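You operate a simulated robot arm through the tools that you are given. There is no shell and no other tool.

Carry out the task below with a simulated robot arm. There is one attempt and no reset: what you move stays moved.

JOB
Put the bottle that says "cleaner" from the top of the padded stand on the top of the steel chest. Take the blue fuse and leave it on the top of the wood-topped table. Fetch the dark wheel weight from the clear end of the long bench and set it on top of the brown carton there. Take the 12 bolt from the clear end of the long bench and put it on top of the black computer mouse there. Stack the tall carton labelled "330" from the top of the small bench on top of the tall carton labelled "200". Close the upper red drawer. Take the wheel weight on the top of the wood-topped table and put it away in the grey tray beside the black wheel. Do these in any order. Set down upright: bottle.

It is judged by the outcome, as a careful person would: the job done as asked, and still so three seconds after it is handed in. It fails if anything else is knocked over, pushed out of place, dropped, spilled or broken.

ROBOT AND FRAMES
A 5-joint arm with a two-finger parallel gripper on a trunk, on a base that moves. Base frame: it is fixed to the floor where the robot stands at the start and does not move with it; the origin is under the middle of the robot, x ahead of it, y to its left, z up. Readings come in mm, degrees, newtons and seconds.
It reaches about 1134 mm from its shoulder. Its first joint turns from -149.0 to 149.0 degrees. Places, roughly: black bottle, white bottle [500, 2250, 1000]; blue fuse [500, 2500, 1000]; bolt [-2750, -4500, 1000]; brown carton [-2750, -4000, 1000]; computer mouse (6x9x4 cm) [-2500, -4400, 900]; dark wheel weight [-2500, -4500, 1000]; grey tray beside the black wheel (29x22 cm) [-6760, 2520, 800]; tall carton [-4500, -3250, 1000]; top of the steel chest [-3600, 5100, 700]; top of the wood-topped table [1300, 1300, 800]; upper red drawer [-1400, -5500, 800]; wheel weight [1500, 1500, 750]. Payload 1.57 kg.
Tool frame: the origin (TCP) lies between the finger pads and is the grasp point; the fingertips stand 30 mm ahead of it; z points along the fingers, y is the line along which they close. The gripper opens to 110 mm. The fingers are 24 mm wide and 12 mm thick; the gripper's body (48 by 112 mm) begins 78 mm behind the TCP.
Orientation is that of the tool frame in the base frame, as a unit quaternion [x, y, z, w]. With the fingers straight down and closing along the base's y, the tool's x points along the base's -x, its y along +y and its z along -z.

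CONTROLS
- The arm moves only by the tool step_arm. Its arguments are lists of equal length, an entry for each row: "xyz": the shift along the base's x, y, z in cm, a list of three; "rot": the turn, a rotation vector about the base's x, y, z in degrees, a list of three; "jaw": the finger opening in cm, from 0 to 11. In form: {"xyz": [[tx, ty, tz], ...], "rot": [[rx, ry, rz], ...], "jaw": [jaw, ...]}. A call has 1 to 20 rows; each row shifts and turns the commanded pose from where the row before left it. Each row takes 0.2 s and may step no farther than 50 mm and 8.6 degrees from the row before; otherwise, or with a gripper value out of range, the whole call is refused. A pose out of reach is approached as far as the arm can. The call stops where the force on the tool passes 40 N (or 10 N more than at its start, if that is more) or the arm is blocked; 0.2 s more then pass. The fingers move at their own pace (about 153 mm/s each) and stop on an object; they squeeze with about 43 N. The grip force told is the motor's: it shows also when the fingers shut on nothing. Time passes only in rows, and 0.2 s behind the last, so rows that do not move let the fingers close. The reply holds the time, the measured pose of the TCP, the force on the tool along the base axes, the opening and the grip force, in the units named above and with some noise, with the torque about the TCP (base axes, N m) and any sound that the robot's microphone picked up.
- Cameras (640 x 400 px; columns grow to the right, rows downward): "scene" is now at [42.7, 155.5, 1898.1]; the picture's right is [-0.04, -1.00, 0.00], its down [-0.64, 0.03, -0.77] and it looks along [0.77, -0.03, -0.64] (base axes); focal length 288 px, centre (320, 200). "wrist" rides on the gripper at [70, 16, -141] in the tool frame; the picture's right is [-0.23, 0.97, 0.00], its down [-0.86, -0.20, -0.48] and it looks along [-0.47, -0.11, 0.88] (tool axes); focal length 222 px, centre (320, 200). There is no depth. A picture from a camera that has moved, and an enlarged one, comes with that camera's place and axes in the base frame and with its lens.
- grab_frame(camera): a new picture of that camera. It takes no simulated time.
- raise_lower(by): slides the trunk up (or, below 0, down) by that many mm; the arm and the scene camera ride with it, the base frame stays. It gives what a move gives, with no picture.
- drive_base(legs): drives the robot by 1 to 6 legs, each [ahead, turn to the left] in mm and degrees, along the robot's own axes; the way and the turn of a leg run together, so that a leg with both is an arc; at most 1500 mm and 180 degrees a leg. The arm and the cameras ride along, it lands a little off, and it stops where it bumps. It gives what a move gives.
- head_to(pan, tilt): turns the head with the scene camera to pan (to the left, within 155 degrees either way) and tilt (down, from -29 to 69), counted from straight ahead of the robot. It gives what a move gives.
- close_up(camera, box): a new picture of the part [left, top, right, bottom] of that camera's present view, enlarged. It takes no simulated time.
- finish_job(): hands the job in; it is judged then, once.

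Nothing tells you exact positions but the pictures and the camera data. Unless the task says otherwise, let go and move clear before handing in.

The tools are called after "Call:" as a command line: name --argument value ..., lists and objects as JSON in quotes. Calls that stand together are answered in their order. step_arm: Moves the arm, as the interface text tells. Its arguments: {"type":"object","properties":{"xyz":{"type":"array","items":{"type":"array","items":{"type":"number"}}},"rot":{"type":"array","items":{"type":"array","items":{"type":"number"}}},"jaw":{"type":"array","items":{"type":"number"}}},"required":["xyz","rot","jaw"]} The other tools are called the same way: raise_lower (by) moves the trunk up or down; drive_base (legs) drives the base; head_to (pan, tilt) turns the head that bears the scene camera; grab_frame (camera) takes a picture; close_up (camera, box) takes an enlarged picture of a part of a camera's view; finish_job () hands the job in.

At the start:

```text
t: 0.0
eef_pos: [761.4, 281.4, 1173.7]
orientation: [0.006, 1.0, -0.001, 0.0]
ft_force: [-0.9, 0.6, -0.2]
torque: [0.0, -0.02, -0.03]
gripper_width: 110.0
grip_force: 0.1
trunk travel left (down, up): [-906.0, 64.0]
robot x, y, heading: [-0.3, -13.0, -0.1]
head pan, tilt (commanded): [-2.5, 39.5]
```

scene: 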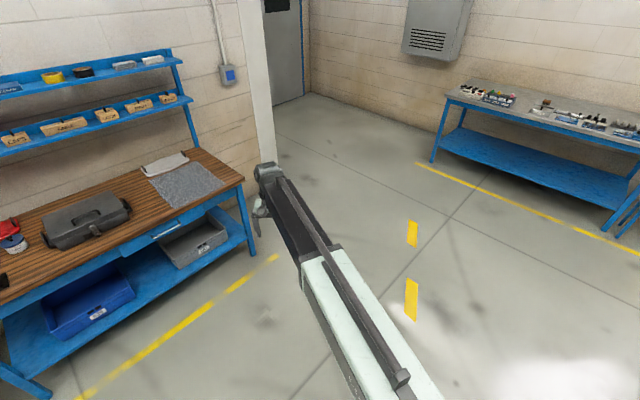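
wrist: 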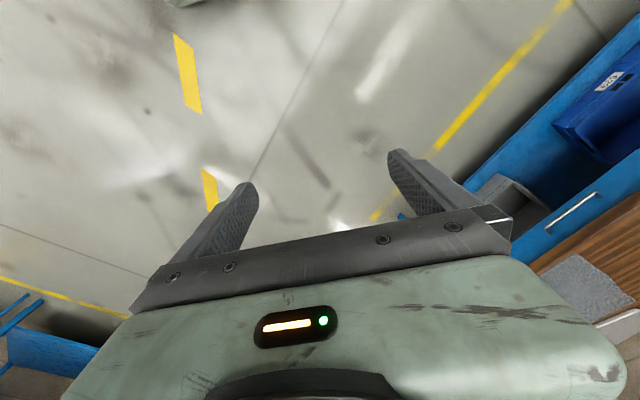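

I see a wood-topped workbench ahead-left with a black toolbox, a clipboard and a grey mat. Another blue bench is at far right. I'll look around with the head before moving.

Call:
head_to --pan 50 --tilt 30

Call:
grab_frame --camera "scene"

Call:
head_to --pan 100 --tilt 30

Call:
grab_frame --camera "scene"

Call:
head_to --pan 150 --tilt 25

Call:
grab_frame --camera "scene"

Call:
head_to --pan -50 --tilt 25

Call:
grab_frame --camera "scene"

Call:
head_to --pan -100 --tilt 25

Call:
grab_frame --camera "scene"

Call:
head_to --pan -150 --tilt 25

Call:
grab_frame --camera "scene"

```text
t: 1.2
eef_pos: [761.4, 280.5, 1172.7]
orientation: [0.004, 1.0, 0.0, 0.0]
ft_force: [0.0, 0.4, 0.8]
torque: [0.0, 0.0, 0.01]
gripper_width: 110.1
grip_force: 0.1
trunk travel left (down, up): [-906.0, 64.0]
robot x, y, heading: [2.1, -13.9, 0.2]
head pan, tilt (commanded): [50.0, 30.0]
```

```text
taken
camera scene: at [15.5, 228.6, 1912.7], right [0.77, -0.64, 0.0], down [-0.32, -0.38, -0.87], along [0.56, 0.66, -0.5], focal length 288 px, centre (320, 200)
```

scene: 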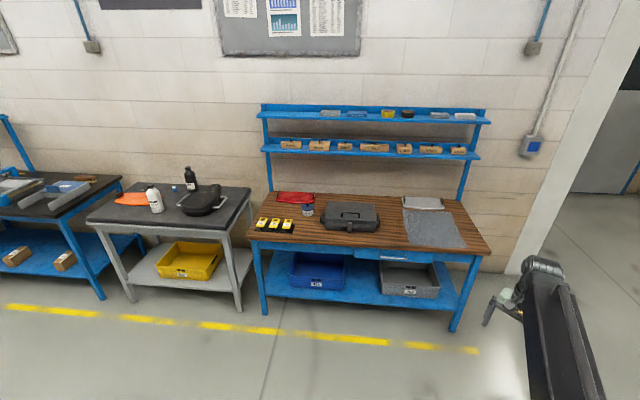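

```text
t: 2.4
eef_pos: [762.5, 280.1, 1172.5]
orientation: [0.004, 1.0, 0.0, 0.0]
ft_force: [-0.7, 0.2, 0.4]
torque: [-0.01, 0.01, -0.01]
gripper_width: 109.9
grip_force: 0.0
trunk travel left (down, up): [-906.0, 64.0]
robot x, y, heading: [2.0, -12.1, 0.1]
head pan, tilt (commanded): [100.0, 30.0]
```

```text
taken
camera scene: at [-58.3, 248.3, 1912.7], right [0.98, 0.17, 0.0], down [0.09, -0.49, -0.87], along [-0.15, 0.85, -0.5], focal length 288 px, centre (320, 200)
```

scene: 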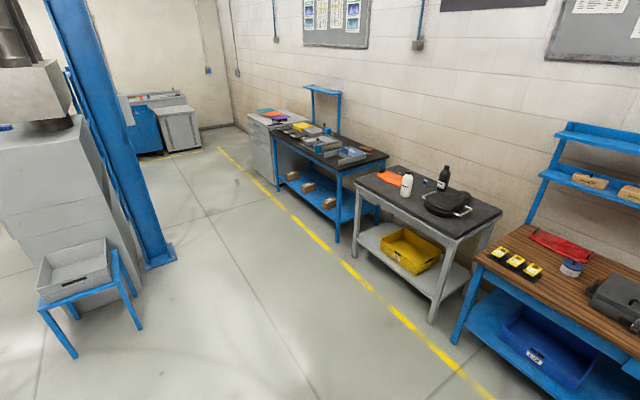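

```text
t: 3.6
eef_pos: [762.2, 281.3, 1172.5]
orientation: [0.004, 1.0, 0.0, 0.001]
ft_force: [1.1, 0.2, 0.8]
torque: [0.01, -0.01, -0.02]
gripper_width: 109.8
grip_force: 0.0
trunk travel left (down, up): [-906.0, 64.0]
robot x, y, heading: [0.8, -12.1, 0.2]
head pan, tilt (commanded): [150.0, 25.0]
```

```text
taken
camera scene: at [-122.4, 205.3, 1920.6], right [0.5, 0.87, 0.0], down [0.37, -0.21, -0.91], along [-0.79, 0.45, -0.42], focal length 288 px, centre (320, 200)
```

scene: 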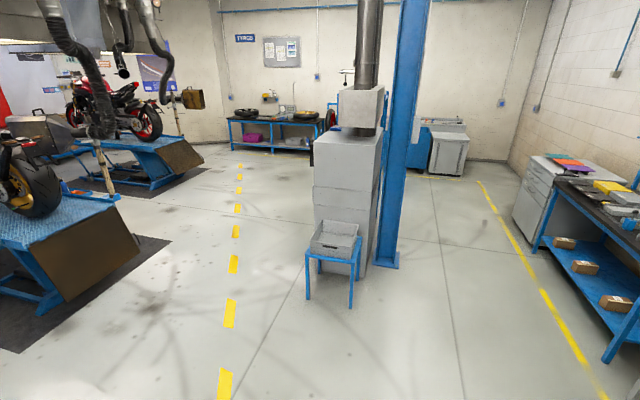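

```text
t: 6.5
eef_pos: [763.5, 281.0, 1172.4]
orientation: [0.005, 1.0, 0.0, 0.0]
ft_force: [-1.0, -0.2, 0.3]
torque: [0.04, 0.01, -0.01]
gripper_width: 110.1
grip_force: 0.1
trunk travel left (down, up): [-906.0, 64.0]
robot x, y, heading: [0.0, -9.9, 0.1]
head pan, tilt (commanded): [-50.0, 25.0]
```

```text
taken
camera scene: at [16.8, 88.7, 1920.7], right [-0.77, -0.64, 0.0], down [-0.27, 0.32, -0.91], along [0.58, -0.69, -0.42], focal length 288 px, centre (320, 200)
```

scene: 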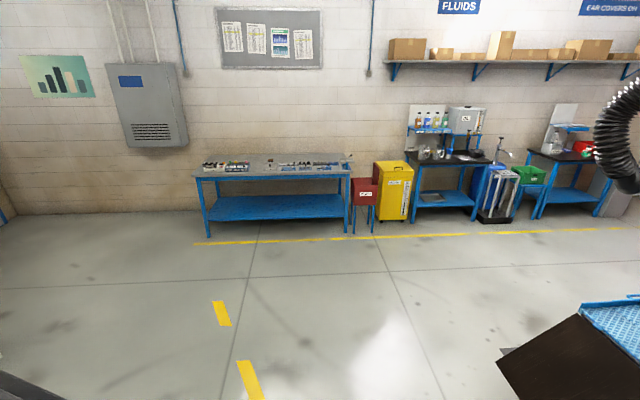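

```text
t: 7.7
eef_pos: [763.1, 279.9, 1173.1]
orientation: [0.005, 1.0, 0.0, 0.0]
ft_force: [-0.5, 0.3, -0.4]
torque: [0.0, -0.02, -0.03]
gripper_width: 110.0
grip_force: 0.0
trunk travel left (down, up): [-906.0, 64.0]
robot x, y, heading: [1.4, -11.8, 0.4]
head pan, tilt (commanded): [-100.0, 25.0]
```

```text
taken
camera scene: at [-58.4, 68.4, 1920.7], right [-0.99, 0.17, 0.0], down [0.07, 0.42, -0.91], along [-0.16, -0.89, -0.42], focal length 288 px, centre (320, 200)
```

scene: 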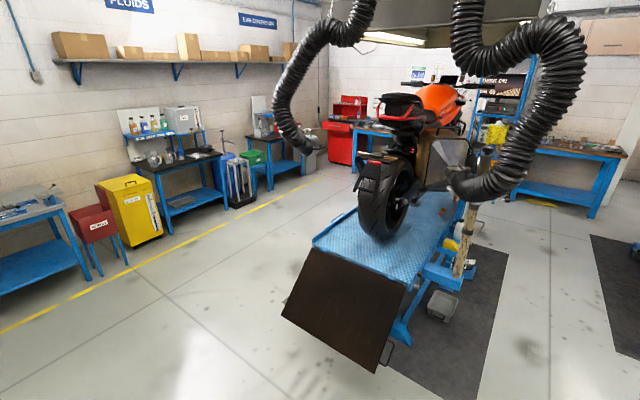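

```text
t: 8.9
eef_pos: [762.6, 279.6, 1172.8]
orientation: [0.005, 1.0, 0.0, 0.0]
ft_force: [-0.5, 0.3, -0.1]
torque: [-0.01, -0.02, 0.02]
gripper_width: 109.9
grip_force: 0.0
trunk travel left (down, up): [-906.0, 64.0]
robot x, y, heading: [2.2, -10.1, 0.2]
head pan, tilt (commanded): [-150.0, 25.0]
```

```text
taken
camera scene: at [-122.3, 113.0, 1920.7], right [-0.5, 0.87, 0.0], down [0.37, 0.21, -0.91], along [-0.78, -0.45, -0.42], focal length 288 px, centre (320, 200)
```

scene: 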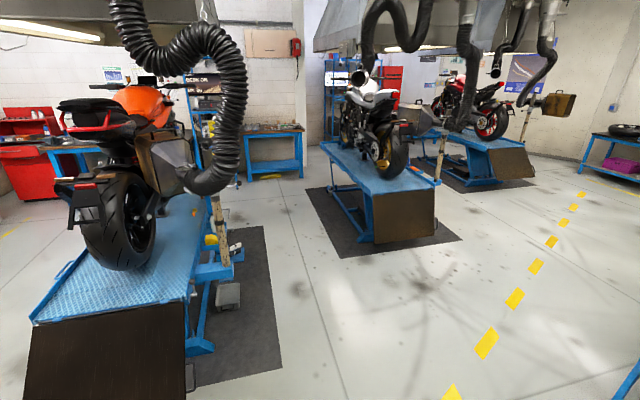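

The room is a motorcycle workshop: wood table ahead-left, padded stand with bottles next to it, lifts with motorcycles behind. I'll take close-ups of the wood table, the stand and the others.

Call:
head_to --pan 50 --tilt 35

Call:
close_up --camera "scene" --box '[230, 120, 500, 290]'

Call:
close_up --camera "scene" --box '[70, 110, 270, 235]'

```text
t: 11.8
eef_pos: [762.9, 280.3, 1172.1]
orientation: [0.006, 1.0, 0.0, 0.0]
ft_force: [0.6, -0.2, -0.1]
torque: [0.02, 0.0, 0.01]
gripper_width: 110.4
grip_force: 0.0
trunk travel left (down, up): [-906.0, 64.0]
robot x, y, heading: [-2.2, -14.1, 0.2]
head pan, tilt (commanded): [50.0, 35.0]
```

```text
2.35 times, centred on (365, 205) of scene
camera zoom: at [14.0, 226.7, 1904.9], right [0.77, -0.64, 0.0], down [-0.37, -0.44, -0.82], along [0.53, 0.63, -0.57], focal length 677 px, centre (214, 188)
```

zoom: 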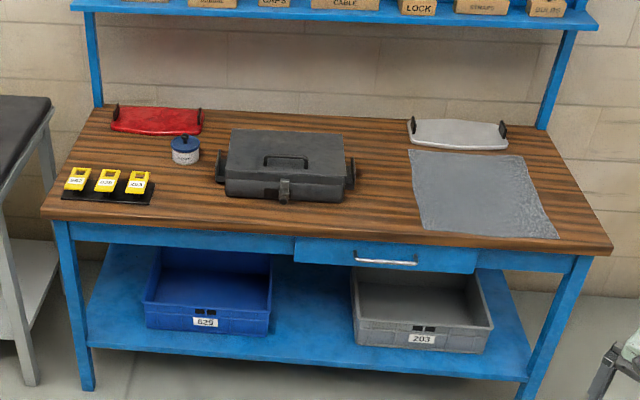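

```text
3.20 times, centred on (170, 172) of scene
camera zoom: at [14.0, 226.7, 1904.9], right [0.77, -0.64, 0.0], down [-0.37, -0.44, -0.82], along [0.53, 0.63, -0.57], focal length 921 px, centre (800, 288)
```

zoom: 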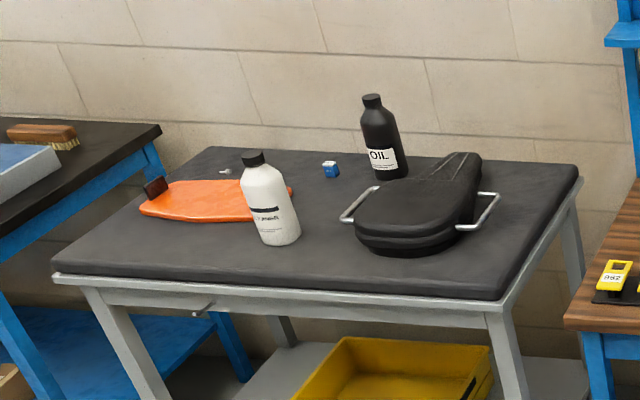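

The wood table and padded stand run diagonally (about 45° to my axes). The blue cube on the stand's back edge is the fuse. I'll drive toward the stand, with the arm retracted some first.

Call:
step_arm --xyz '[[-5, -3, 2], [-5, -3, 2], [-5, -3, 2], [-5, -3, 0]]' --rot '[[0, 0, 0], [0, 0, 0], [0, 0, 0], [0, 0, 0]]' --jaw '[11, 11, 11, 11]'

Call:
head_to --pan 0 --tilt 65

Call:
grab_frame --camera "scene"

```text
refused: row 1 steps farther than a row can; nothing moved
```

```text
t: 13.0
eef_pos: [762.6, 279.9, 1172.7]
orientation: [0.005, 1.0, 0.0, -0.001]
ft_force: [0.5, 0.2, -0.4]
torque: [0.01, -0.03, -0.01]
gripper_width: 110.0
grip_force: 0.2
trunk travel left (down, up): [-906.0, 64.0]
robot x, y, heading: [0.3, -10.6, 0.0]
head pan, tilt (commanded): [0.0, 65.0]
```

```text
taken
camera scene: at [18.2, 159.3, 1865.1], right [0.0, -1.0, 0.0], down [-0.91, 0.0, -0.42], along [0.42, 0.0, -0.91], focal length 288 px, centre (320, 200)
```

scene: 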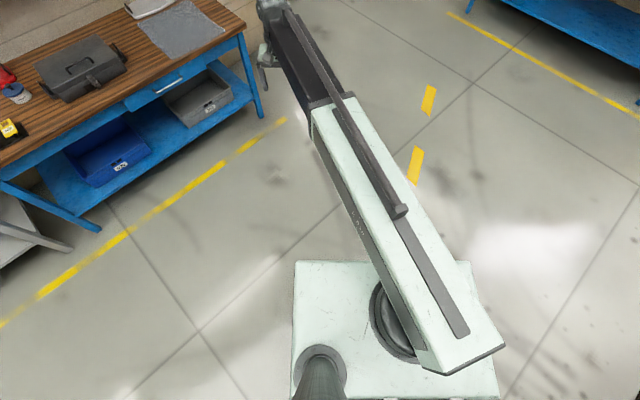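

The robot's body is a compact box with the arm on a turntable on top. I'll retract the arm in smaller steps and then drive to the stand.

Call:
step_arm --xyz '[[-4, -2, 2], [-4, -2, 2], [-4, -2, 0], [-4, -2, 0]]' --rot '[[0, 0, 0], [0, 0, 0], [0, 0, 0], [0, 0, 0]]' --jaw '[11, 11, 11, 11]'

Call:
grab_frame --camera "scene"

```text
t: 14.0
eef_pos: [598.3, 197.6, 1173.4]
orientation: [0.004, 1.0, 0.0, 0.0]
ft_force: [-0.8, -0.7, 1.2]
torque: [0.01, 0.02, 0.01]
gripper_width: 110.0
grip_force: 0.2
out of reach, approached as far as the arm can: row 1, 2
trunk travel left (down, up): [-906.0, 64.0]
robot x, y, heading: [1.8, -10.7, -0.4]
head pan, tilt (commanded): [0.0, 65.0]
```

```text
taken
camera scene: at [17.3, 158.9, 1865.1], right [0.0, -1.0, 0.0], down [-0.91, 0.0, -0.42], along [0.42, 0.0, -0.91], focal length 288 px, centre (320, 200)
```

scene: 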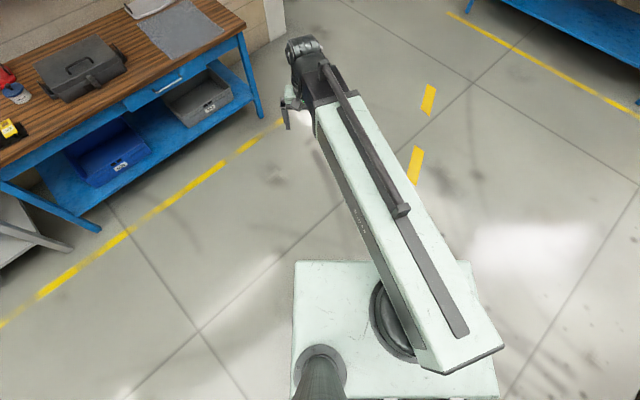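

The arm has a telescoping boom on a turntable. I'll test whether z can move by the arm itself.

Call:
step_arm --xyz '[[0, 0, -3], [0, 0, -3]]' --rot '[[0, 0, 0], [0, 0, 0]]' --jaw '[11, 11]'

Call:
grab_frame --camera "scene"

```text
t: 14.6
eef_pos: [599.9, 197.7, 1173.9]
orientation: [0.006, 1.0, 0.0, -0.001]
ft_force: [-0.1, -0.4, 0.1]
torque: [-0.01, -0.01, 0.01]
gripper_width: 109.6
grip_force: 0.1
out of reach, approached as far as the arm can: row 1, 2
trunk travel left (down, up): [-906.0, 64.0]
robot x, y, heading: [3.3, -12.0, -0.0]
head pan, tilt (commanded): [0.0, 65.0]
```

```text
taken
camera scene: at [18.0, 159.2, 1865.0], right [0.0, -1.0, 0.0], down [-0.91, 0.0, -0.42], along [0.42, 0.0, -0.91], focal length 288 px, centre (320, 200)
```

scene: 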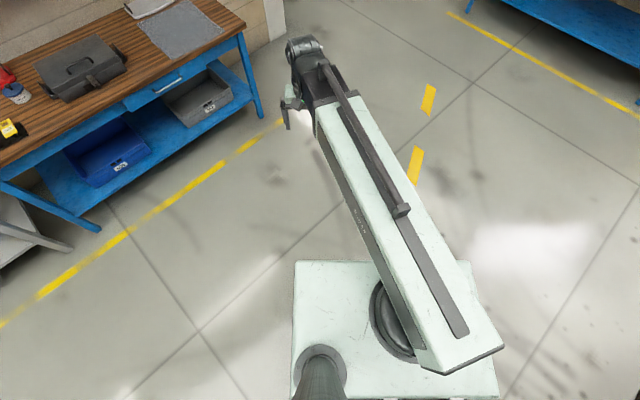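

Height is set by the trunk only; the arm does turntable, telescope and wrist. Now I'll drive toward the stand.

Call:
drive_base --legs '[[0, 94], [1350, 0], [0, -46]]'

Call:
head_to --pan 0 --tilt 45

Call:
grab_frame --camera "scene"

```text
t: 27.5
eef_pos: [132.2, 1918.3, 1173.3]
orientation: [-0.4, 0.917, -0.001, 0.0]
ft_force: [-0.2, -0.4, -0.6]
torque: [-0.02, -0.05, 0.0]
gripper_width: 110.2
grip_force: 0.0
trunk travel left (down, up): [-906.0, 64.0]
robot x, y, heading: [-123.9, 1339.7, 48.4]
head pan, tilt (commanded): [0.0, 65.0]
```

```text
t: 28.3
eef_pos: [131.6, 1916.8, 1173.5]
orientation: [-0.4, 0.917, 0.0, -0.001]
ft_force: [-1.1, -0.6, -0.7]
torque: [-0.01, -0.02, 0.01]
gripper_width: 109.9
grip_force: 0.0
trunk travel left (down, up): [-906.0, 64.0]
robot x, y, heading: [-124.2, 1339.0, 48.2]
head pan, tilt (commanded): [0.0, 45.0]
```

```text
taken
camera scene: at [-224.1, 1480.8, 1890.0], right [0.75, -0.67, 0.0], down [-0.47, -0.53, -0.71], along [0.47, 0.53, -0.71], focal length 288 px, centre (320, 200)
```

scene: 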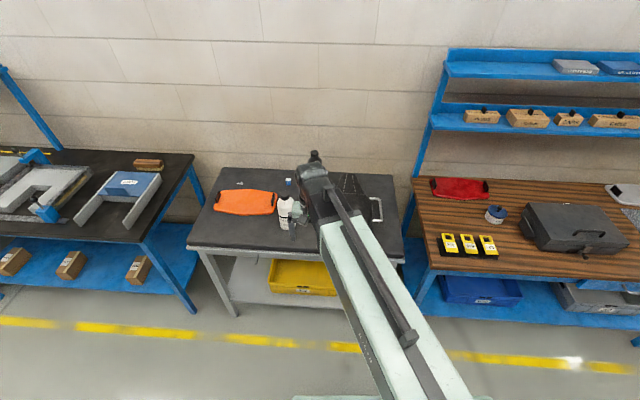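

I'm in front of the stand; the arm is partially blocking. I'll turn the arm out of the way and take close-ups.

Call:
close_up --camera "scene" --box '[180, 140, 420, 290]'

Call:
close_up --camera "scene" --box '[400, 160, 640, 310]'

Call:
grab_frame --camera "wrist"

```text
2.67 times, centred on (300, 215) of scene
camera zoom: at [-224.1, 1480.8, 1890.0], right [0.75, -0.67, 0.0], down [-0.47, -0.53, -0.71], along [0.47, 0.53, -0.71], focal length 767 px, centre (373, 160)
```

zoom: 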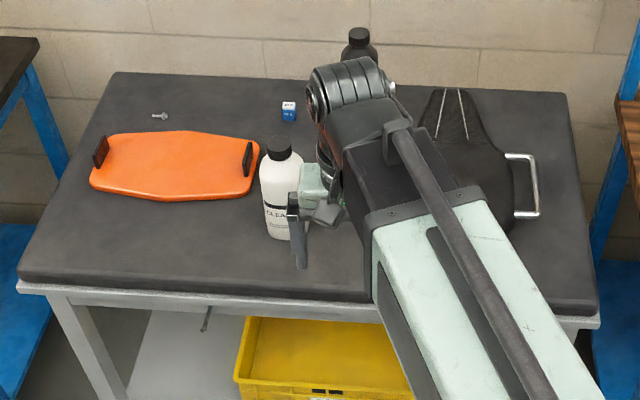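

```text
2.67 times, centred on (520, 235) of scene
camera zoom: at [-224.1, 1480.8, 1890.0], right [0.75, -0.67, 0.0], down [-0.47, -0.53, -0.71], along [0.47, 0.53, -0.71], focal length 767 px, centre (-213, 107)
```

zoom: 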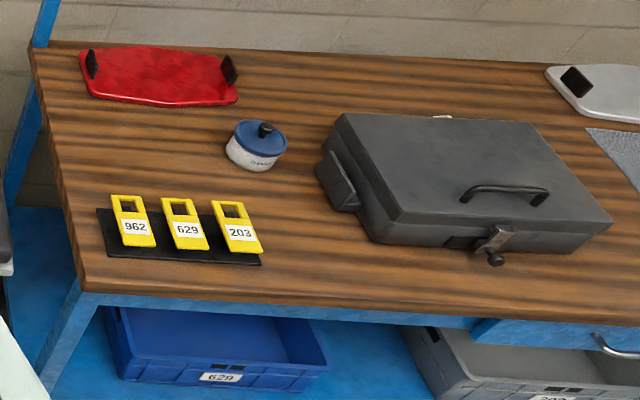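

```text
taken
camera wrist: at [73.5, 1876.5, 1314.7], right [-0.56, 0.83, 0.0], down [0.73, 0.49, 0.48], along [0.4, 0.27, -0.88], focal length 222 px, centre (320, 200)
```

wrist: 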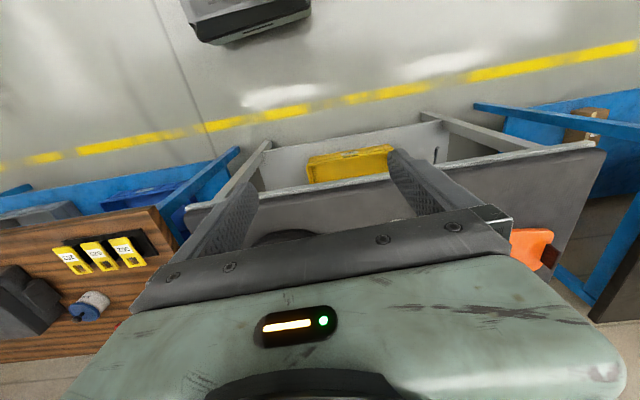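

The bottle reading "CLEA…" is the white one near the stand's front; the fuse stands behind it. I'll take the bottle first. Driving to a spot squarely in front of it.

Call:
drive_base --legs '[[0, 62.5], [445, 0], [0, -65.7]]'

Call:
head_to --pan -10 --tilt 45

Call:
grab_frame --camera "scene"

Call:
grab_frame --camera "wrist"

```text
t: 36.6
eef_pos: [5.3, 2309.4, 1174.1]
orientation: [-0.374, 0.927, 0.001, 0.0]
ft_force: [0.1, 0.0, -0.4]
torque: [0.01, -0.02, 0.0]
gripper_width: 110.0
grip_force: 0.1
trunk travel left (down, up): [-906.0, 64.0]
robot x, y, heading: [-297.4, 1764.5, 45.8]
head pan, tilt (commanded): [0.0, 45.0]
```

```text
t: 37.3
eef_pos: [4.6, 2311.4, 1173.5]
orientation: [-0.375, 0.927, 0.0, 0.0]
ft_force: [-0.3, 0.2, 0.5]
torque: [0.01, 0.04, 0.03]
gripper_width: 109.9
grip_force: 0.1
trunk travel left (down, up): [-906.0, 64.0]
robot x, y, heading: [-294.6, 1760.7, 45.6]
head pan, tilt (commanded): [-10.0, 45.0]
```

```text
taken
camera scene: at [-381.3, 1897.5, 1890.0], right [0.58, -0.81, 0.0], down [-0.57, -0.41, -0.71], along [0.57, 0.41, -0.71], focal length 288 px, centre (320, 200)
```

scene: 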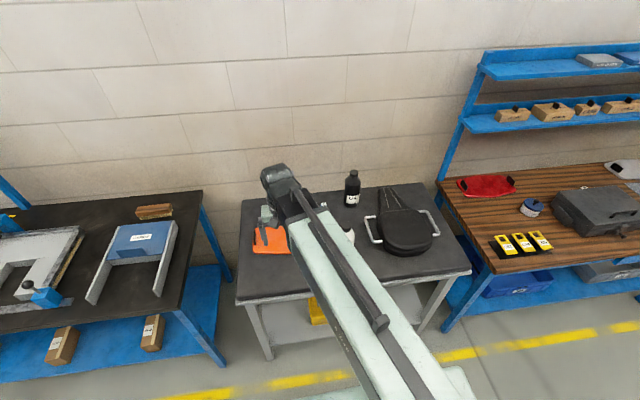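

```text
taken
camera wrist: at [-56.4, 2274.1, 1314.6], right [-0.51, 0.86, 0.0], down [0.75, 0.45, 0.48], along [0.41, 0.25, -0.88], focal length 222 px, centre (320, 200)
```

wrist: 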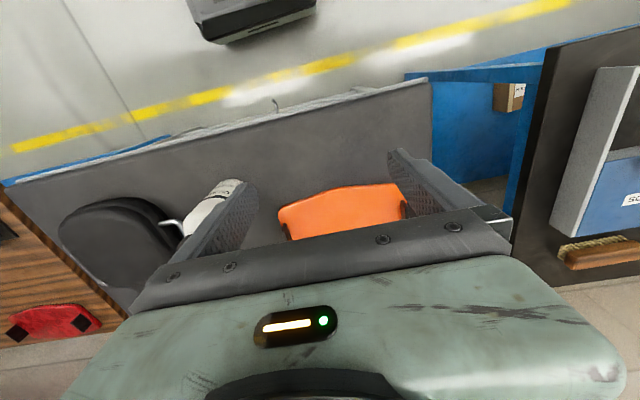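

The bottle is a bit to the right of the gripper. I'll move the gripper above it, still well higher than its cap.

Call:
step_arm --xyz '[[3.5, -1.7, 0], [3.5, -1.7, 0], [3.5, -1.7, 0], [3.5, -1.7, 0]]' --rot '[[0, 0, 0], [0, 0, 0], [0, 0, 0], [0, 0, 0]]' --jaw '[11, 11, 11, 11]'

Call:
grab_frame --camera "wrist"

Call:
grab_frame --camera "scene"

```text
t: 38.3
eef_pos: [147.5, 2242.9, 1172.6]
orientation: [-0.376, 0.927, 0.0, 0.0]
ft_force: [0.2, 0.2, 0.1]
torque: [-0.01, 0.03, 0.0]
gripper_width: 110.1
grip_force: 0.2
trunk travel left (down, up): [-906.0, 64.0]
robot x, y, heading: [-295.0, 1761.0, 45.6]
head pan, tilt (commanded): [-10.0, 45.0]
```

```text
taken
camera wrist: at [86.2, 2206.1, 1314.6], right [-0.51, 0.86, 0.0], down [0.75, 0.45, 0.48], along [0.41, 0.25, -0.88], focal length 222 px, centre (320, 200)
```

wrist: 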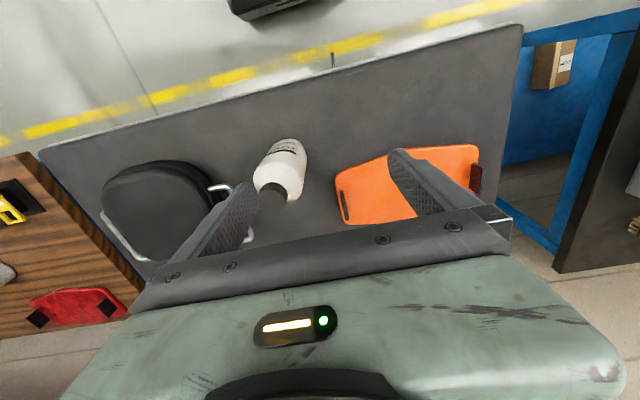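

```text
taken
camera scene: at [-380.1, 1897.0, 1890.1], right [0.58, -0.81, 0.0], down [-0.57, -0.41, -0.71], along [0.57, 0.41, -0.71], focal length 288 px, centre (320, 200)
```

scene: 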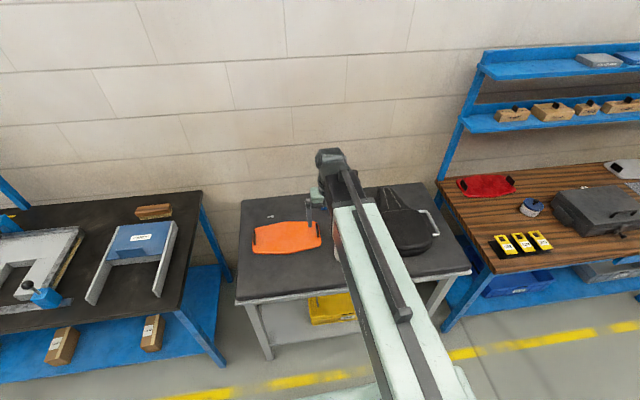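

Call:
close_up --camera "wrist" --box '[200, 110, 360, 260]'

```text
2.67 times, centred on (280, 185) of wrist
camera zoom: at [86.2, 2206.1, 1314.6], right [-0.51, 0.86, 0.0], down [0.75, 0.45, 0.48], along [0.41, 0.25, -0.88], focal length 592 px, centre (427, 240)
```

zoom: 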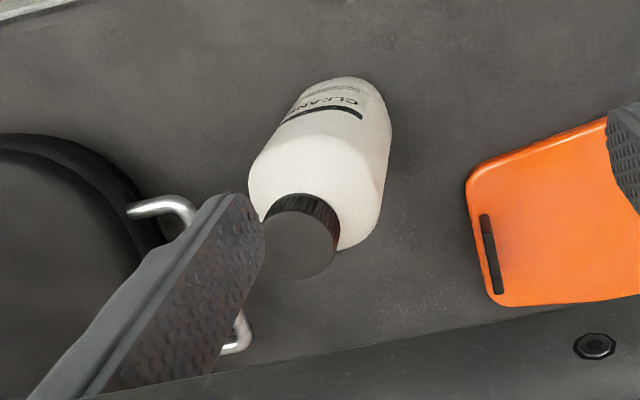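

The label reads "CLEANER" and the cap is at about (245, 2221, 1050). I'll center above the cap, then check.

Call:
step_arm --xyz '[[4.8, -1.1, 0], [4.9, -1.1, 0]]' --rot '[[0, 0, 0], [0, 0, 0]]' --jaw '[11, 11]'

Call:
grab_frame --camera "wrist"

Call:
close_up --camera "scene" --box '[260, 130, 440, 260]'

```text
refused: row 2 steps farther than a row can; nothing moved
```

```text
taken
camera wrist: at [86.2, 2206.1, 1314.6], right [-0.51, 0.86, 0.0], down [0.75, 0.45, 0.48], along [0.41, 0.25, -0.88], focal length 222 px, centre (320, 200)
```

wrist: 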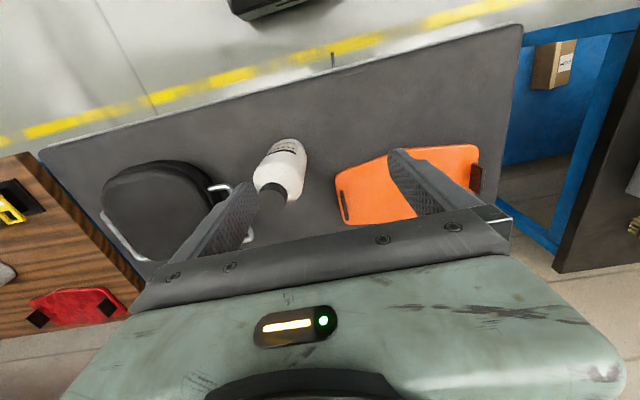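

```text
3.08 times, centred on (350, 195) of scene
camera zoom: at [-380.1, 1897.0, 1890.1], right [0.58, -0.81, 0.0], down [-0.57, -0.41, -0.71], along [0.57, 0.41, -0.71], focal length 885 px, centre (228, 215)
```

zoom: 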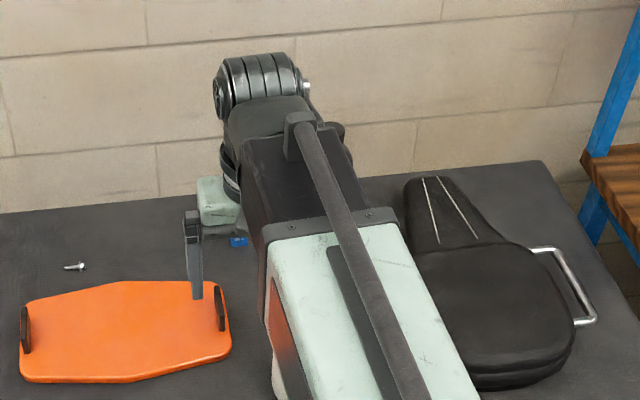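

Call:
step_arm --xyz '[[3.3, -0.7, 0], [3.3, -0.7, 0], [3.2, -0.8, 0]]' --rot '[[0, 0, 0], [0, 0, 0], [0, 0, 0]]' --jaw '[11, 11, 11]'

Call:
grab_frame --camera "wrist"

```text
t: 39.1
eef_pos: [243.4, 2220.4, 1173.0]
orientation: [-0.376, 0.927, 0.0, 0.0]
ft_force: [0.5, 0.4, -0.3]
torque: [0.01, -0.02, -0.01]
gripper_width: 109.6
grip_force: 0.0
out of reach, approached as far as the arm can: row 1
trunk travel left (down, up): [-906.0, 64.0]
robot x, y, heading: [-294.9, 1765.2, 45.8]
head pan, tilt (commanded): [-10.0, 45.0]
```

```text
taken
camera wrist: at [183.4, 2182.7, 1314.5], right [-0.51, 0.86, 0.0], down [0.75, 0.45, 0.48], along [0.41, 0.25, -0.88], focal length 222 px, centre (320, 200)
```

wrist: 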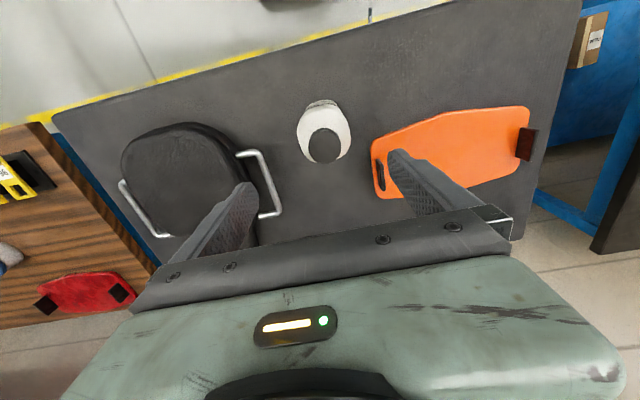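

Call:
close_up --camera "wrist" --box '[260, 80, 390, 180]'

```text
4.00 times, centred on (325, 130) of wrist
camera zoom: at [183.4, 2182.7, 1314.5], right [-0.51, 0.86, 0.0], down [0.75, 0.45, 0.48], along [0.41, 0.25, -0.88], focal length 888 px, centre (300, 480)
```

zoom: 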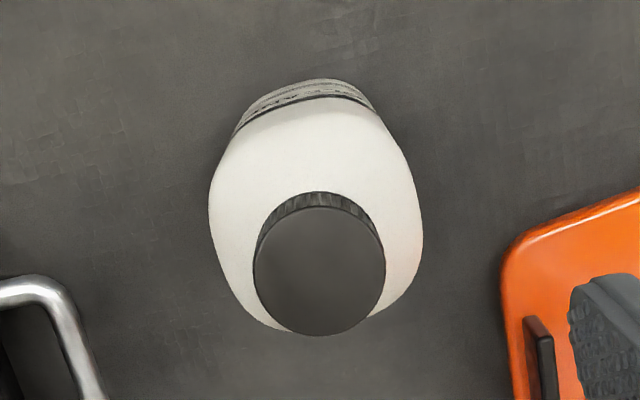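

The cap is centered within a few mm. I'll nudge and lower the trunk until the fingertips flank the cap.

Call:
step_arm --xyz '[[-0.1, 0.5, 0], [0, 0, 0]]' --rot '[[0, 0, 0], [0, 0, 0]]' --jaw '[11, 11]'

Call:
raise_lower --by -100

Call:
grab_frame --camera "wrist"

Call:
close_up --camera "scene" --box '[260, 130, 440, 260]'

```text
t: 39.7
eef_pos: [240.7, 2223.5, 1173.6]
orientation: [-0.374, 0.927, 0.0, 0.0]
ft_force: [0.4, 0.6, -0.2]
torque: [0.0, -0.02, 0.01]
gripper_width: 110.0
grip_force: 0.1
trunk travel left (down, up): [-906.0, 64.0]
robot x, y, heading: [-296.2, 1765.5, 45.8]
head pan, tilt (commanded): [-10.0, 45.0]
```

```text
t: 41.1
eef_pos: [241.9, 2225.1, 1072.2]
orientation: [-0.376, 0.927, 0.0, 0.0]
ft_force: [-0.5, 0.3, 1.1]
torque: [0.02, -0.01, -0.02]
gripper_width: 110.0
grip_force: 0.0
trunk travel left (down, up): [-806.0, 164.0]
robot x, y, heading: [-296.1, 1764.4, 45.6]
head pan, tilt (commanded): [-10.0, 45.0]
```

```text
taken
camera wrist: at [181.2, 2187.1, 1214.7], right [-0.51, 0.86, 0.0], down [0.75, 0.45, 0.48], along [0.41, 0.25, -0.88], focal length 222 px, centre (320, 200)
```

wrist: 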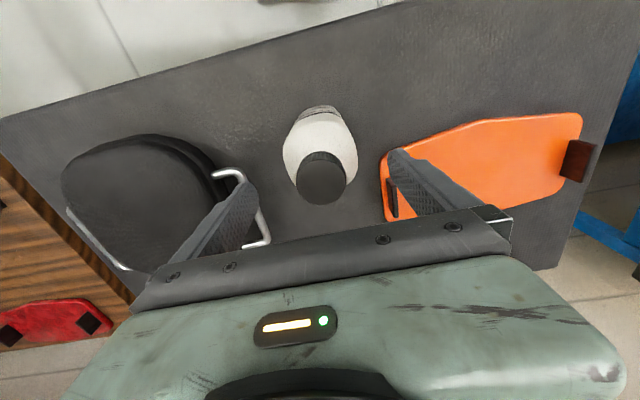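

```text
3.08 times, centred on (350, 195) of scene
camera zoom: at [-380.7, 1897.1, 1790.1], right [0.58, -0.81, 0.0], down [-0.57, -0.41, -0.71], along [0.57, 0.41, -0.71], focal length 885 px, centre (228, 215)
```

zoom: 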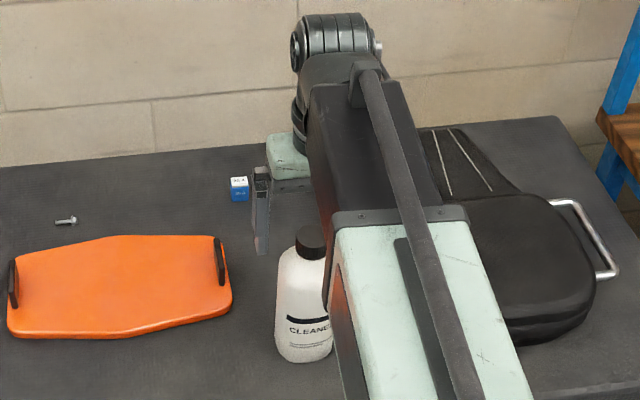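

Alignment is good. Lower another 17 mm so the fingertips cover the cap, then close.

Call:
raise_lower --by -17

Call:
step_arm --xyz '[[0, 0.1, 0], [0, 0, 0], [0, 0, 0], [0, 0, 0]]' --rot '[[0, 0, 0], [0, 0, 0], [0, 0, 0], [0, 0, 0]]' --jaw '[7, 5, 3, 3]'

Call:
grab_frame --camera "wrist"

```text
t: 41.7
eef_pos: [241.8, 2224.3, 1056.3]
orientation: [-0.375, 0.927, 0.0, 0.0]
ft_force: [-0.1, 0.5, 0.4]
torque: [-0.01, -0.04, 0.03]
gripper_width: 109.8
grip_force: 0.0
trunk travel left (down, up): [-789.0, 181.0]
robot x, y, heading: [-292.5, 1762.2, 45.9]
head pan, tilt (commanded): [-10.0, 45.0]
```

```text
t: 42.7
eef_pos: [242.5, 2224.9, 1055.9]
orientation: [-0.374, 0.927, 0.0, 0.001]
ft_force: [3.4, 1.8, 13.0]
torque: [0.11, -0.16, 0.1]
gripper_width: 42.5
grip_force: 43.2
trunk travel left (down, up): [-789.0, 181.0]
robot x, y, heading: [-298.0, 1760.8, 45.9]
head pan, tilt (commanded): [-10.0, 45.0]
```

```text
taken
camera wrist: at [180.5, 2187.9, 1198.1], right [-0.51, 0.86, 0.0], down [0.75, 0.45, 0.48], along [0.41, 0.25, -0.88], focal length 222 px, centre (320, 200)
```

wrist: 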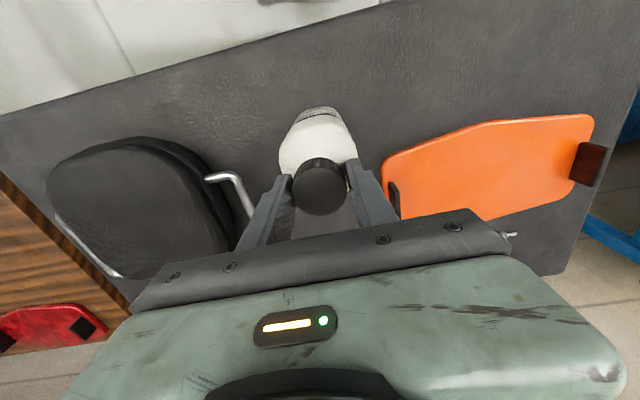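

The 13 N upward force suggests that the tips touch the sloped shoulder. I'll reopen, rise a few mm and regrip on the cap itself.

Call:
step_arm --xyz '[[0, 0, 0], [0, 0, 0]]' --rot '[[0, 0, 0], [0, 0, 0]]' --jaw '[6, 6]'

Call:
raise_lower --by 6

Call:
step_arm --xyz '[[0, 0, 0], [0, 0, 0], [0, 0, 0]]' --rot '[[0, 0, 0], [0, 0, 0], [0, 0, 0]]' --jaw '[4.5, 3, 3]'

Call:
close_up --camera "wrist" --box '[230, 90, 410, 230]'

```text
t: 43.3
eef_pos: [242.1, 2226.1, 1055.2]
orientation: [-0.375, 0.927, 0.0, -0.001]
ft_force: [0.4, -0.5, -0.2]
torque: [0.0, -0.04, 0.02]
gripper_width: 60.0
grip_force: 0.1
trunk travel left (down, up): [-789.0, 181.0]
robot x, y, heading: [-294.8, 1762.1, 46.0]
head pan, tilt (commanded): [-10.0, 45.0]
```

```text
t: 43.9
eef_pos: [241.9, 2225.4, 1062.2]
orientation: [-0.374, 0.927, 0.0, 0.0]
ft_force: [0.1, -0.6, 0.8]
torque: [0.0, -0.02, -0.01]
gripper_width: 60.0
grip_force: 0.1
trunk travel left (down, up): [-795.0, 175.0]
robot x, y, heading: [-293.8, 1759.2, 45.6]
head pan, tilt (commanded): [-10.0, 45.0]
```

```text
t: 44.6
eef_pos: [241.3, 2225.3, 1062.3]
orientation: [-0.375, 0.927, 0.0, 0.0]
ft_force: [-0.2, 0.0, 0.0]
torque: [-0.02, -0.03, -0.06]
gripper_width: 37.6
grip_force: 42.7
trunk travel left (down, up): [-795.0, 175.0]
robot x, y, heading: [-296.6, 1761.9, 45.9]
head pan, tilt (commanded): [-10.0, 45.0]
```

```text
2.86 times, centred on (320, 160) of wrist
camera zoom: at [180.9, 2188.2, 1203.6], right [-0.51, 0.86, 0.0], down [0.75, 0.45, 0.48], along [0.41, 0.25, -0.88], focal length 635 px, centre (320, 314)
```

zoom: 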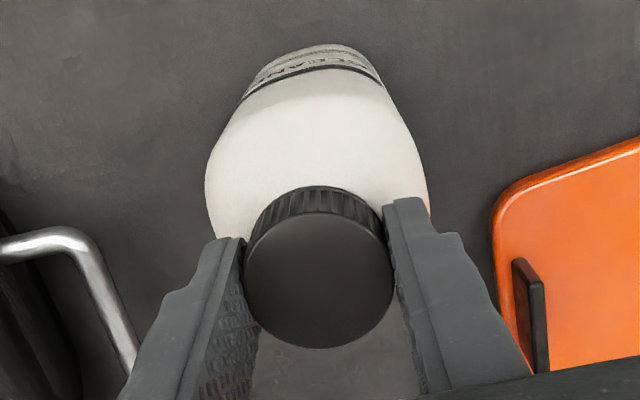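

The grip is now cleanly on the 37.6 mm cap. I'll lift the bottle.

Call:
raise_lower --by 40

Call:
raise_lower --by 110

Call:
grab_frame --camera "wrist"

Call:
grab_frame --camera "scene"

```text
t: 45.5
eef_pos: [242.2, 2225.5, 1101.7]
orientation: [-0.374, 0.927, 0.0, 0.0]
ft_force: [-0.1, -0.8, -4.8]
torque: [0.0, 0.01, -0.03]
gripper_width: 37.9
grip_force: 42.4
trunk travel left (down, up): [-835.0, 135.0]
robot x, y, heading: [-296.4, 1760.5, 45.7]
head pan, tilt (commanded): [-10.0, 45.0]
```

```text
t: 46.9
eef_pos: [242.1, 2226.0, 1211.9]
orientation: [-0.375, 0.927, 0.001, 0.001]
ft_force: [-0.2, 0.4, -4.4]
torque: [-0.05, -0.01, -0.05]
gripper_width: 37.9
grip_force: 43.1
trunk travel left (down, up): [-945.0, 25.0]
robot x, y, heading: [-297.2, 1764.5, 45.7]
head pan, tilt (commanded): [-10.0, 45.0]
```

```text
taken
camera wrist: at [181.2, 2188.6, 1353.3], right [-0.51, 0.86, 0.0], down [0.75, 0.45, 0.48], along [0.41, 0.25, -0.88], focal length 222 px, centre (320, 200)
```

wrist: 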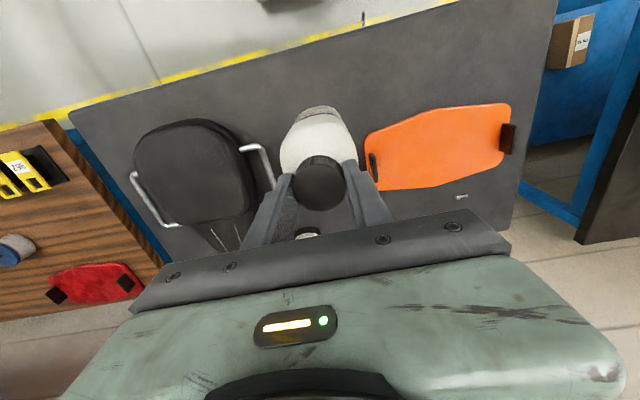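

```text
taken
camera scene: at [-380.1, 1897.7, 1929.0], right [0.58, -0.81, 0.0], down [-0.57, -0.41, -0.71], along [0.57, 0.41, -0.71], focal length 288 px, centre (320, 200)
```

scene: 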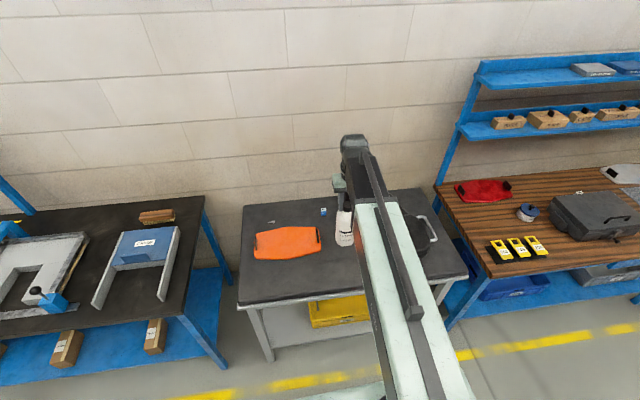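

The bottle is lifted (about 0.47 kg) and hangs straight. I'll back away from the stand, turn left along the wall and drive toward the steel chest in the far corner.

Call:
drive_base --legs '[[-400, 0], [0, 89.3], [1400, 0]]'

Call:
head_to --pan 0 --tilt 20

Call:
grab_frame --camera "scene"

```text
t: 60.1
eef_pos: [-2054.8, 3043.2, 1210.9]
orientation: [0.915, -0.404, 0.0, 0.0]
ft_force: [0.9, -1.1, -5.3]
torque: [0.01, -0.03, -0.01]
gripper_width: 37.8
grip_force: 43.4
trunk travel left (down, up): [-945.0, 25.0]
robot x, y, heading: [-1602.7, 2493.8, 133.8]
head pan, tilt (commanded): [-10.0, 45.0]
```

```text
t: 61.0
eef_pos: [-2053.2, 3043.2, 1211.0]
orientation: [0.915, -0.404, -0.001, 0.0]
ft_force: [-0.3, 0.3, -4.6]
torque: [0.02, 0.0, -0.01]
gripper_width: 37.8
grip_force: 43.1
trunk travel left (down, up): [-945.0, 25.0]
robot x, y, heading: [-1604.3, 2498.0, 133.7]
head pan, tilt (commanded): [0.0, 20.0]
```

```text
taken
camera scene: at [-1758.8, 2412.3, 1967.6], right [0.72, 0.69, 0.0], down [0.24, -0.25, -0.94], along [-0.65, 0.68, -0.34], focal length 288 px, centre (320, 200)
```

scene: 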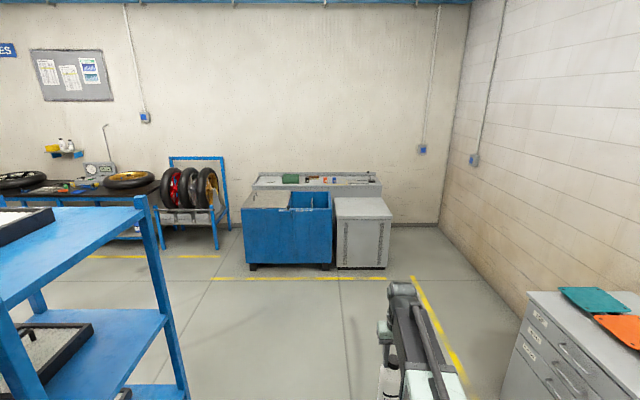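

The steel chest is the grey box right of the blue cabinet by the end wall, its top about 670 mm high. I'll drive toward it and stop short to look again.

Call:
drive_base --legs '[[0, -7.6], [1300, 0], [700, 0], [0, 8.5]]'

Call:
head_to --pan 0 --tilt 35

Call:
grab_frame --camera "scene"

```text
t: 72.3
eef_pos: [-3308.0, 4631.6, 1211.2]
orientation: [0.925, -0.381, -0.001, 0.0]
ft_force: [0.0, 0.0, -3.8]
torque: [0.02, 0.03, -0.01]
gripper_width: 37.7
grip_force: 42.9
trunk travel left (down, up): [-945.0, 25.0]
robot x, y, heading: [-2829.7, 4108.5, 136.3]
head pan, tilt (commanded): [0.0, 20.0]
```

```text
t: 73.0
eef_pos: [-3308.8, 4632.2, 1212.5]
orientation: [0.925, -0.381, 0.001, 0.001]
ft_force: [-0.7, -0.9, -4.5]
torque: [0.01, 0.01, 0.01]
gripper_width: 37.8
grip_force: 42.7
trunk travel left (down, up): [-945.0, 25.0]
robot x, y, heading: [-2828.6, 4105.4, 136.3]
head pan, tilt (commanded): [0.0, 35.0]
```

```text
taken
camera scene: at [-2976.6, 4016.8, 1944.0], right [0.69, 0.72, 0.0], down [0.41, -0.4, -0.82], along [-0.59, 0.57, -0.57], focal length 288 px, centre (320, 200)
```

scene: 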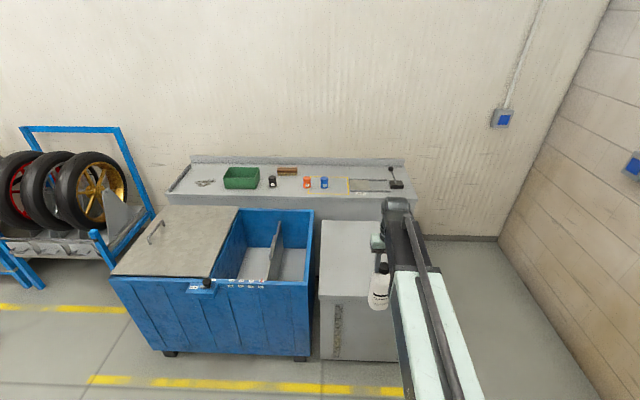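

The chest top (z≈660) is empty. I'll drive 350 mm further and then position the bottle over it.

Call:
drive_base --legs '[[350, 0]]'

Call:
step_arm --xyz '[[-2.2, 4.3, 0], [-2.2, 4.3, 0], [-2.2, 4.2, 0]]' --rot '[[0, 0, 0], [0, 0, 0], [0, 0, 0]]' --jaw '[3, 3, 3]'

Call:
grab_frame --camera "wrist"

Call:
grab_frame --camera "scene"

```text
t: 75.3
eef_pos: [-3563.1, 4878.7, 1211.1]
orientation: [0.925, -0.381, 0.0, 0.001]
ft_force: [-0.1, 0.3, -5.1]
torque: [0.01, 0.01, 0.04]
gripper_width: 37.7
grip_force: 42.9
trunk travel left (down, up): [-945.0, 25.0]
robot x, y, heading: [-3083.5, 4356.8, 135.9]
head pan, tilt (commanded): [0.0, 35.0]
```

```text
t: 76.1
eef_pos: [-3628.3, 5007.6, 1211.9]
orientation: [0.925, -0.381, 0.001, 0.0]
ft_force: [1.2, 0.3, -4.4]
torque: [0.03, 0.05, 0.03]
gripper_width: 37.9
grip_force: 42.8
trunk travel left (down, up): [-945.0, 25.0]
robot x, y, heading: [-3084.1, 4352.2, 136.1]
head pan, tilt (commanded): [0.0, 35.0]
```

```text
taken
camera wrist: at [-3589.7, 4945.1, 1352.7], right [-0.85, -0.53, 0.0], down [-0.47, 0.74, 0.48], along [-0.25, 0.4, -0.88], focal length 222 px, centre (320, 200)
```

wrist: 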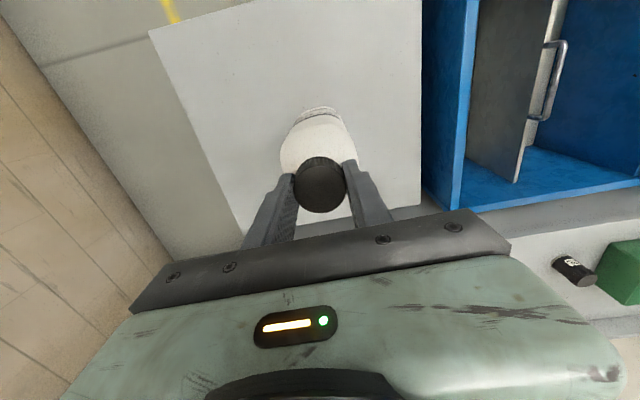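

```text
taken
camera scene: at [-3232.8, 4263.3, 1943.8], right [0.69, 0.72, 0.0], down [0.41, -0.4, -0.82], along [-0.59, 0.57, -0.57], focal length 288 px, centre (320, 200)
```

scene: 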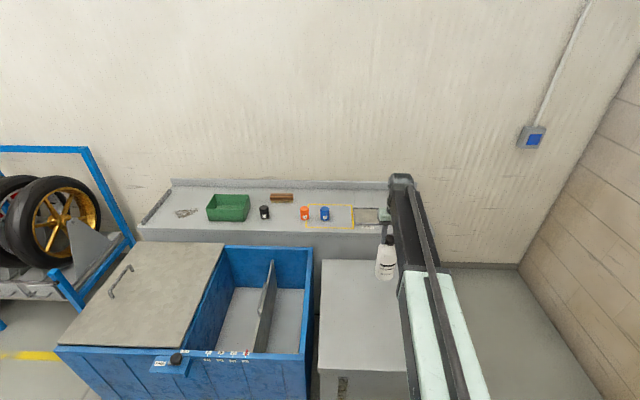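

The bottle is over the middle of the chest top. Lowering most of the way, then in small steps.

Call:
raise_lower --by -300

Call:
grab_frame --camera "wrist"

Call:
grab_frame --camera "scene"

```text
t: 78.9
eef_pos: [-3626.2, 5004.7, 921.8]
orientation: [0.924, -0.382, -0.004, -0.003]
ft_force: [-0.6, 2.4, 37.0]
torque: [-0.56, -0.45, -0.07]
gripper_width: 37.8
grip_force: 43.1
trunk travel left (down, up): [-651.0, 319.0]
robot x, y, heading: [-3082.1, 4353.6, 136.5]
head pan, tilt (commanded): [0.0, 35.0]
stopped: the force on the tool passed its limit at 58 N (the readings are from after the stop); the commanded pose is now the measured one
```

```text
taken
camera wrist: at [-3587.5, 4942.0, 1062.3], right [-0.85, -0.53, 0.0], down [-0.46, 0.74, 0.48], along [-0.26, 0.41, -0.87], focal length 222 px, centre (320, 200)
```

wrist: 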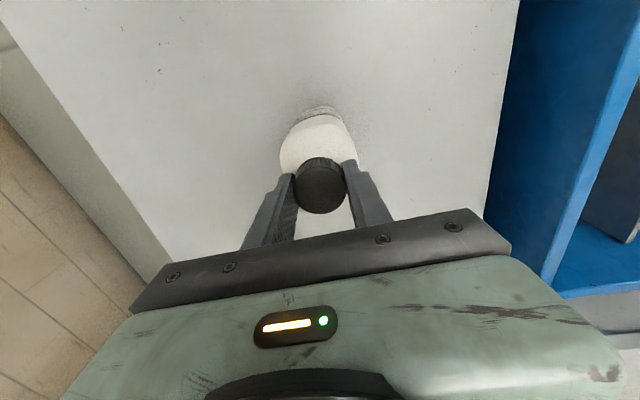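

```text
taken
camera scene: at [-3228.9, 4258.4, 1650.9], right [0.69, 0.72, 0.0], down [0.41, -0.4, -0.82], along [-0.59, 0.57, -0.57], focal length 288 px, centre (320, 200)
```

scene: 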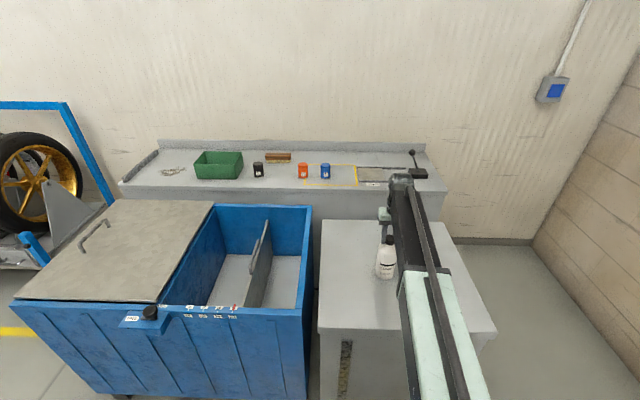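

The bottle touched the chest (top is nearer z≈700) and motion stopped. I'll relieve the pressing force before release.

Call:
raise_lower --by 3

```text
t: 79.4
eef_pos: [-3627.5, 5005.5, 919.6]
orientation: [0.924, -0.381, -0.002, -0.001]
ft_force: [2.0, -2.7, 3.7]
torque: [-0.48, -0.47, -0.03]
gripper_width: 37.9
grip_force: 43.2
trunk travel left (down, up): [-654.0, 316.0]
robot x, y, heading: [-3086.1, 4349.7, 136.0]
head pan, tilt (commanded): [0.0, 35.0]
```

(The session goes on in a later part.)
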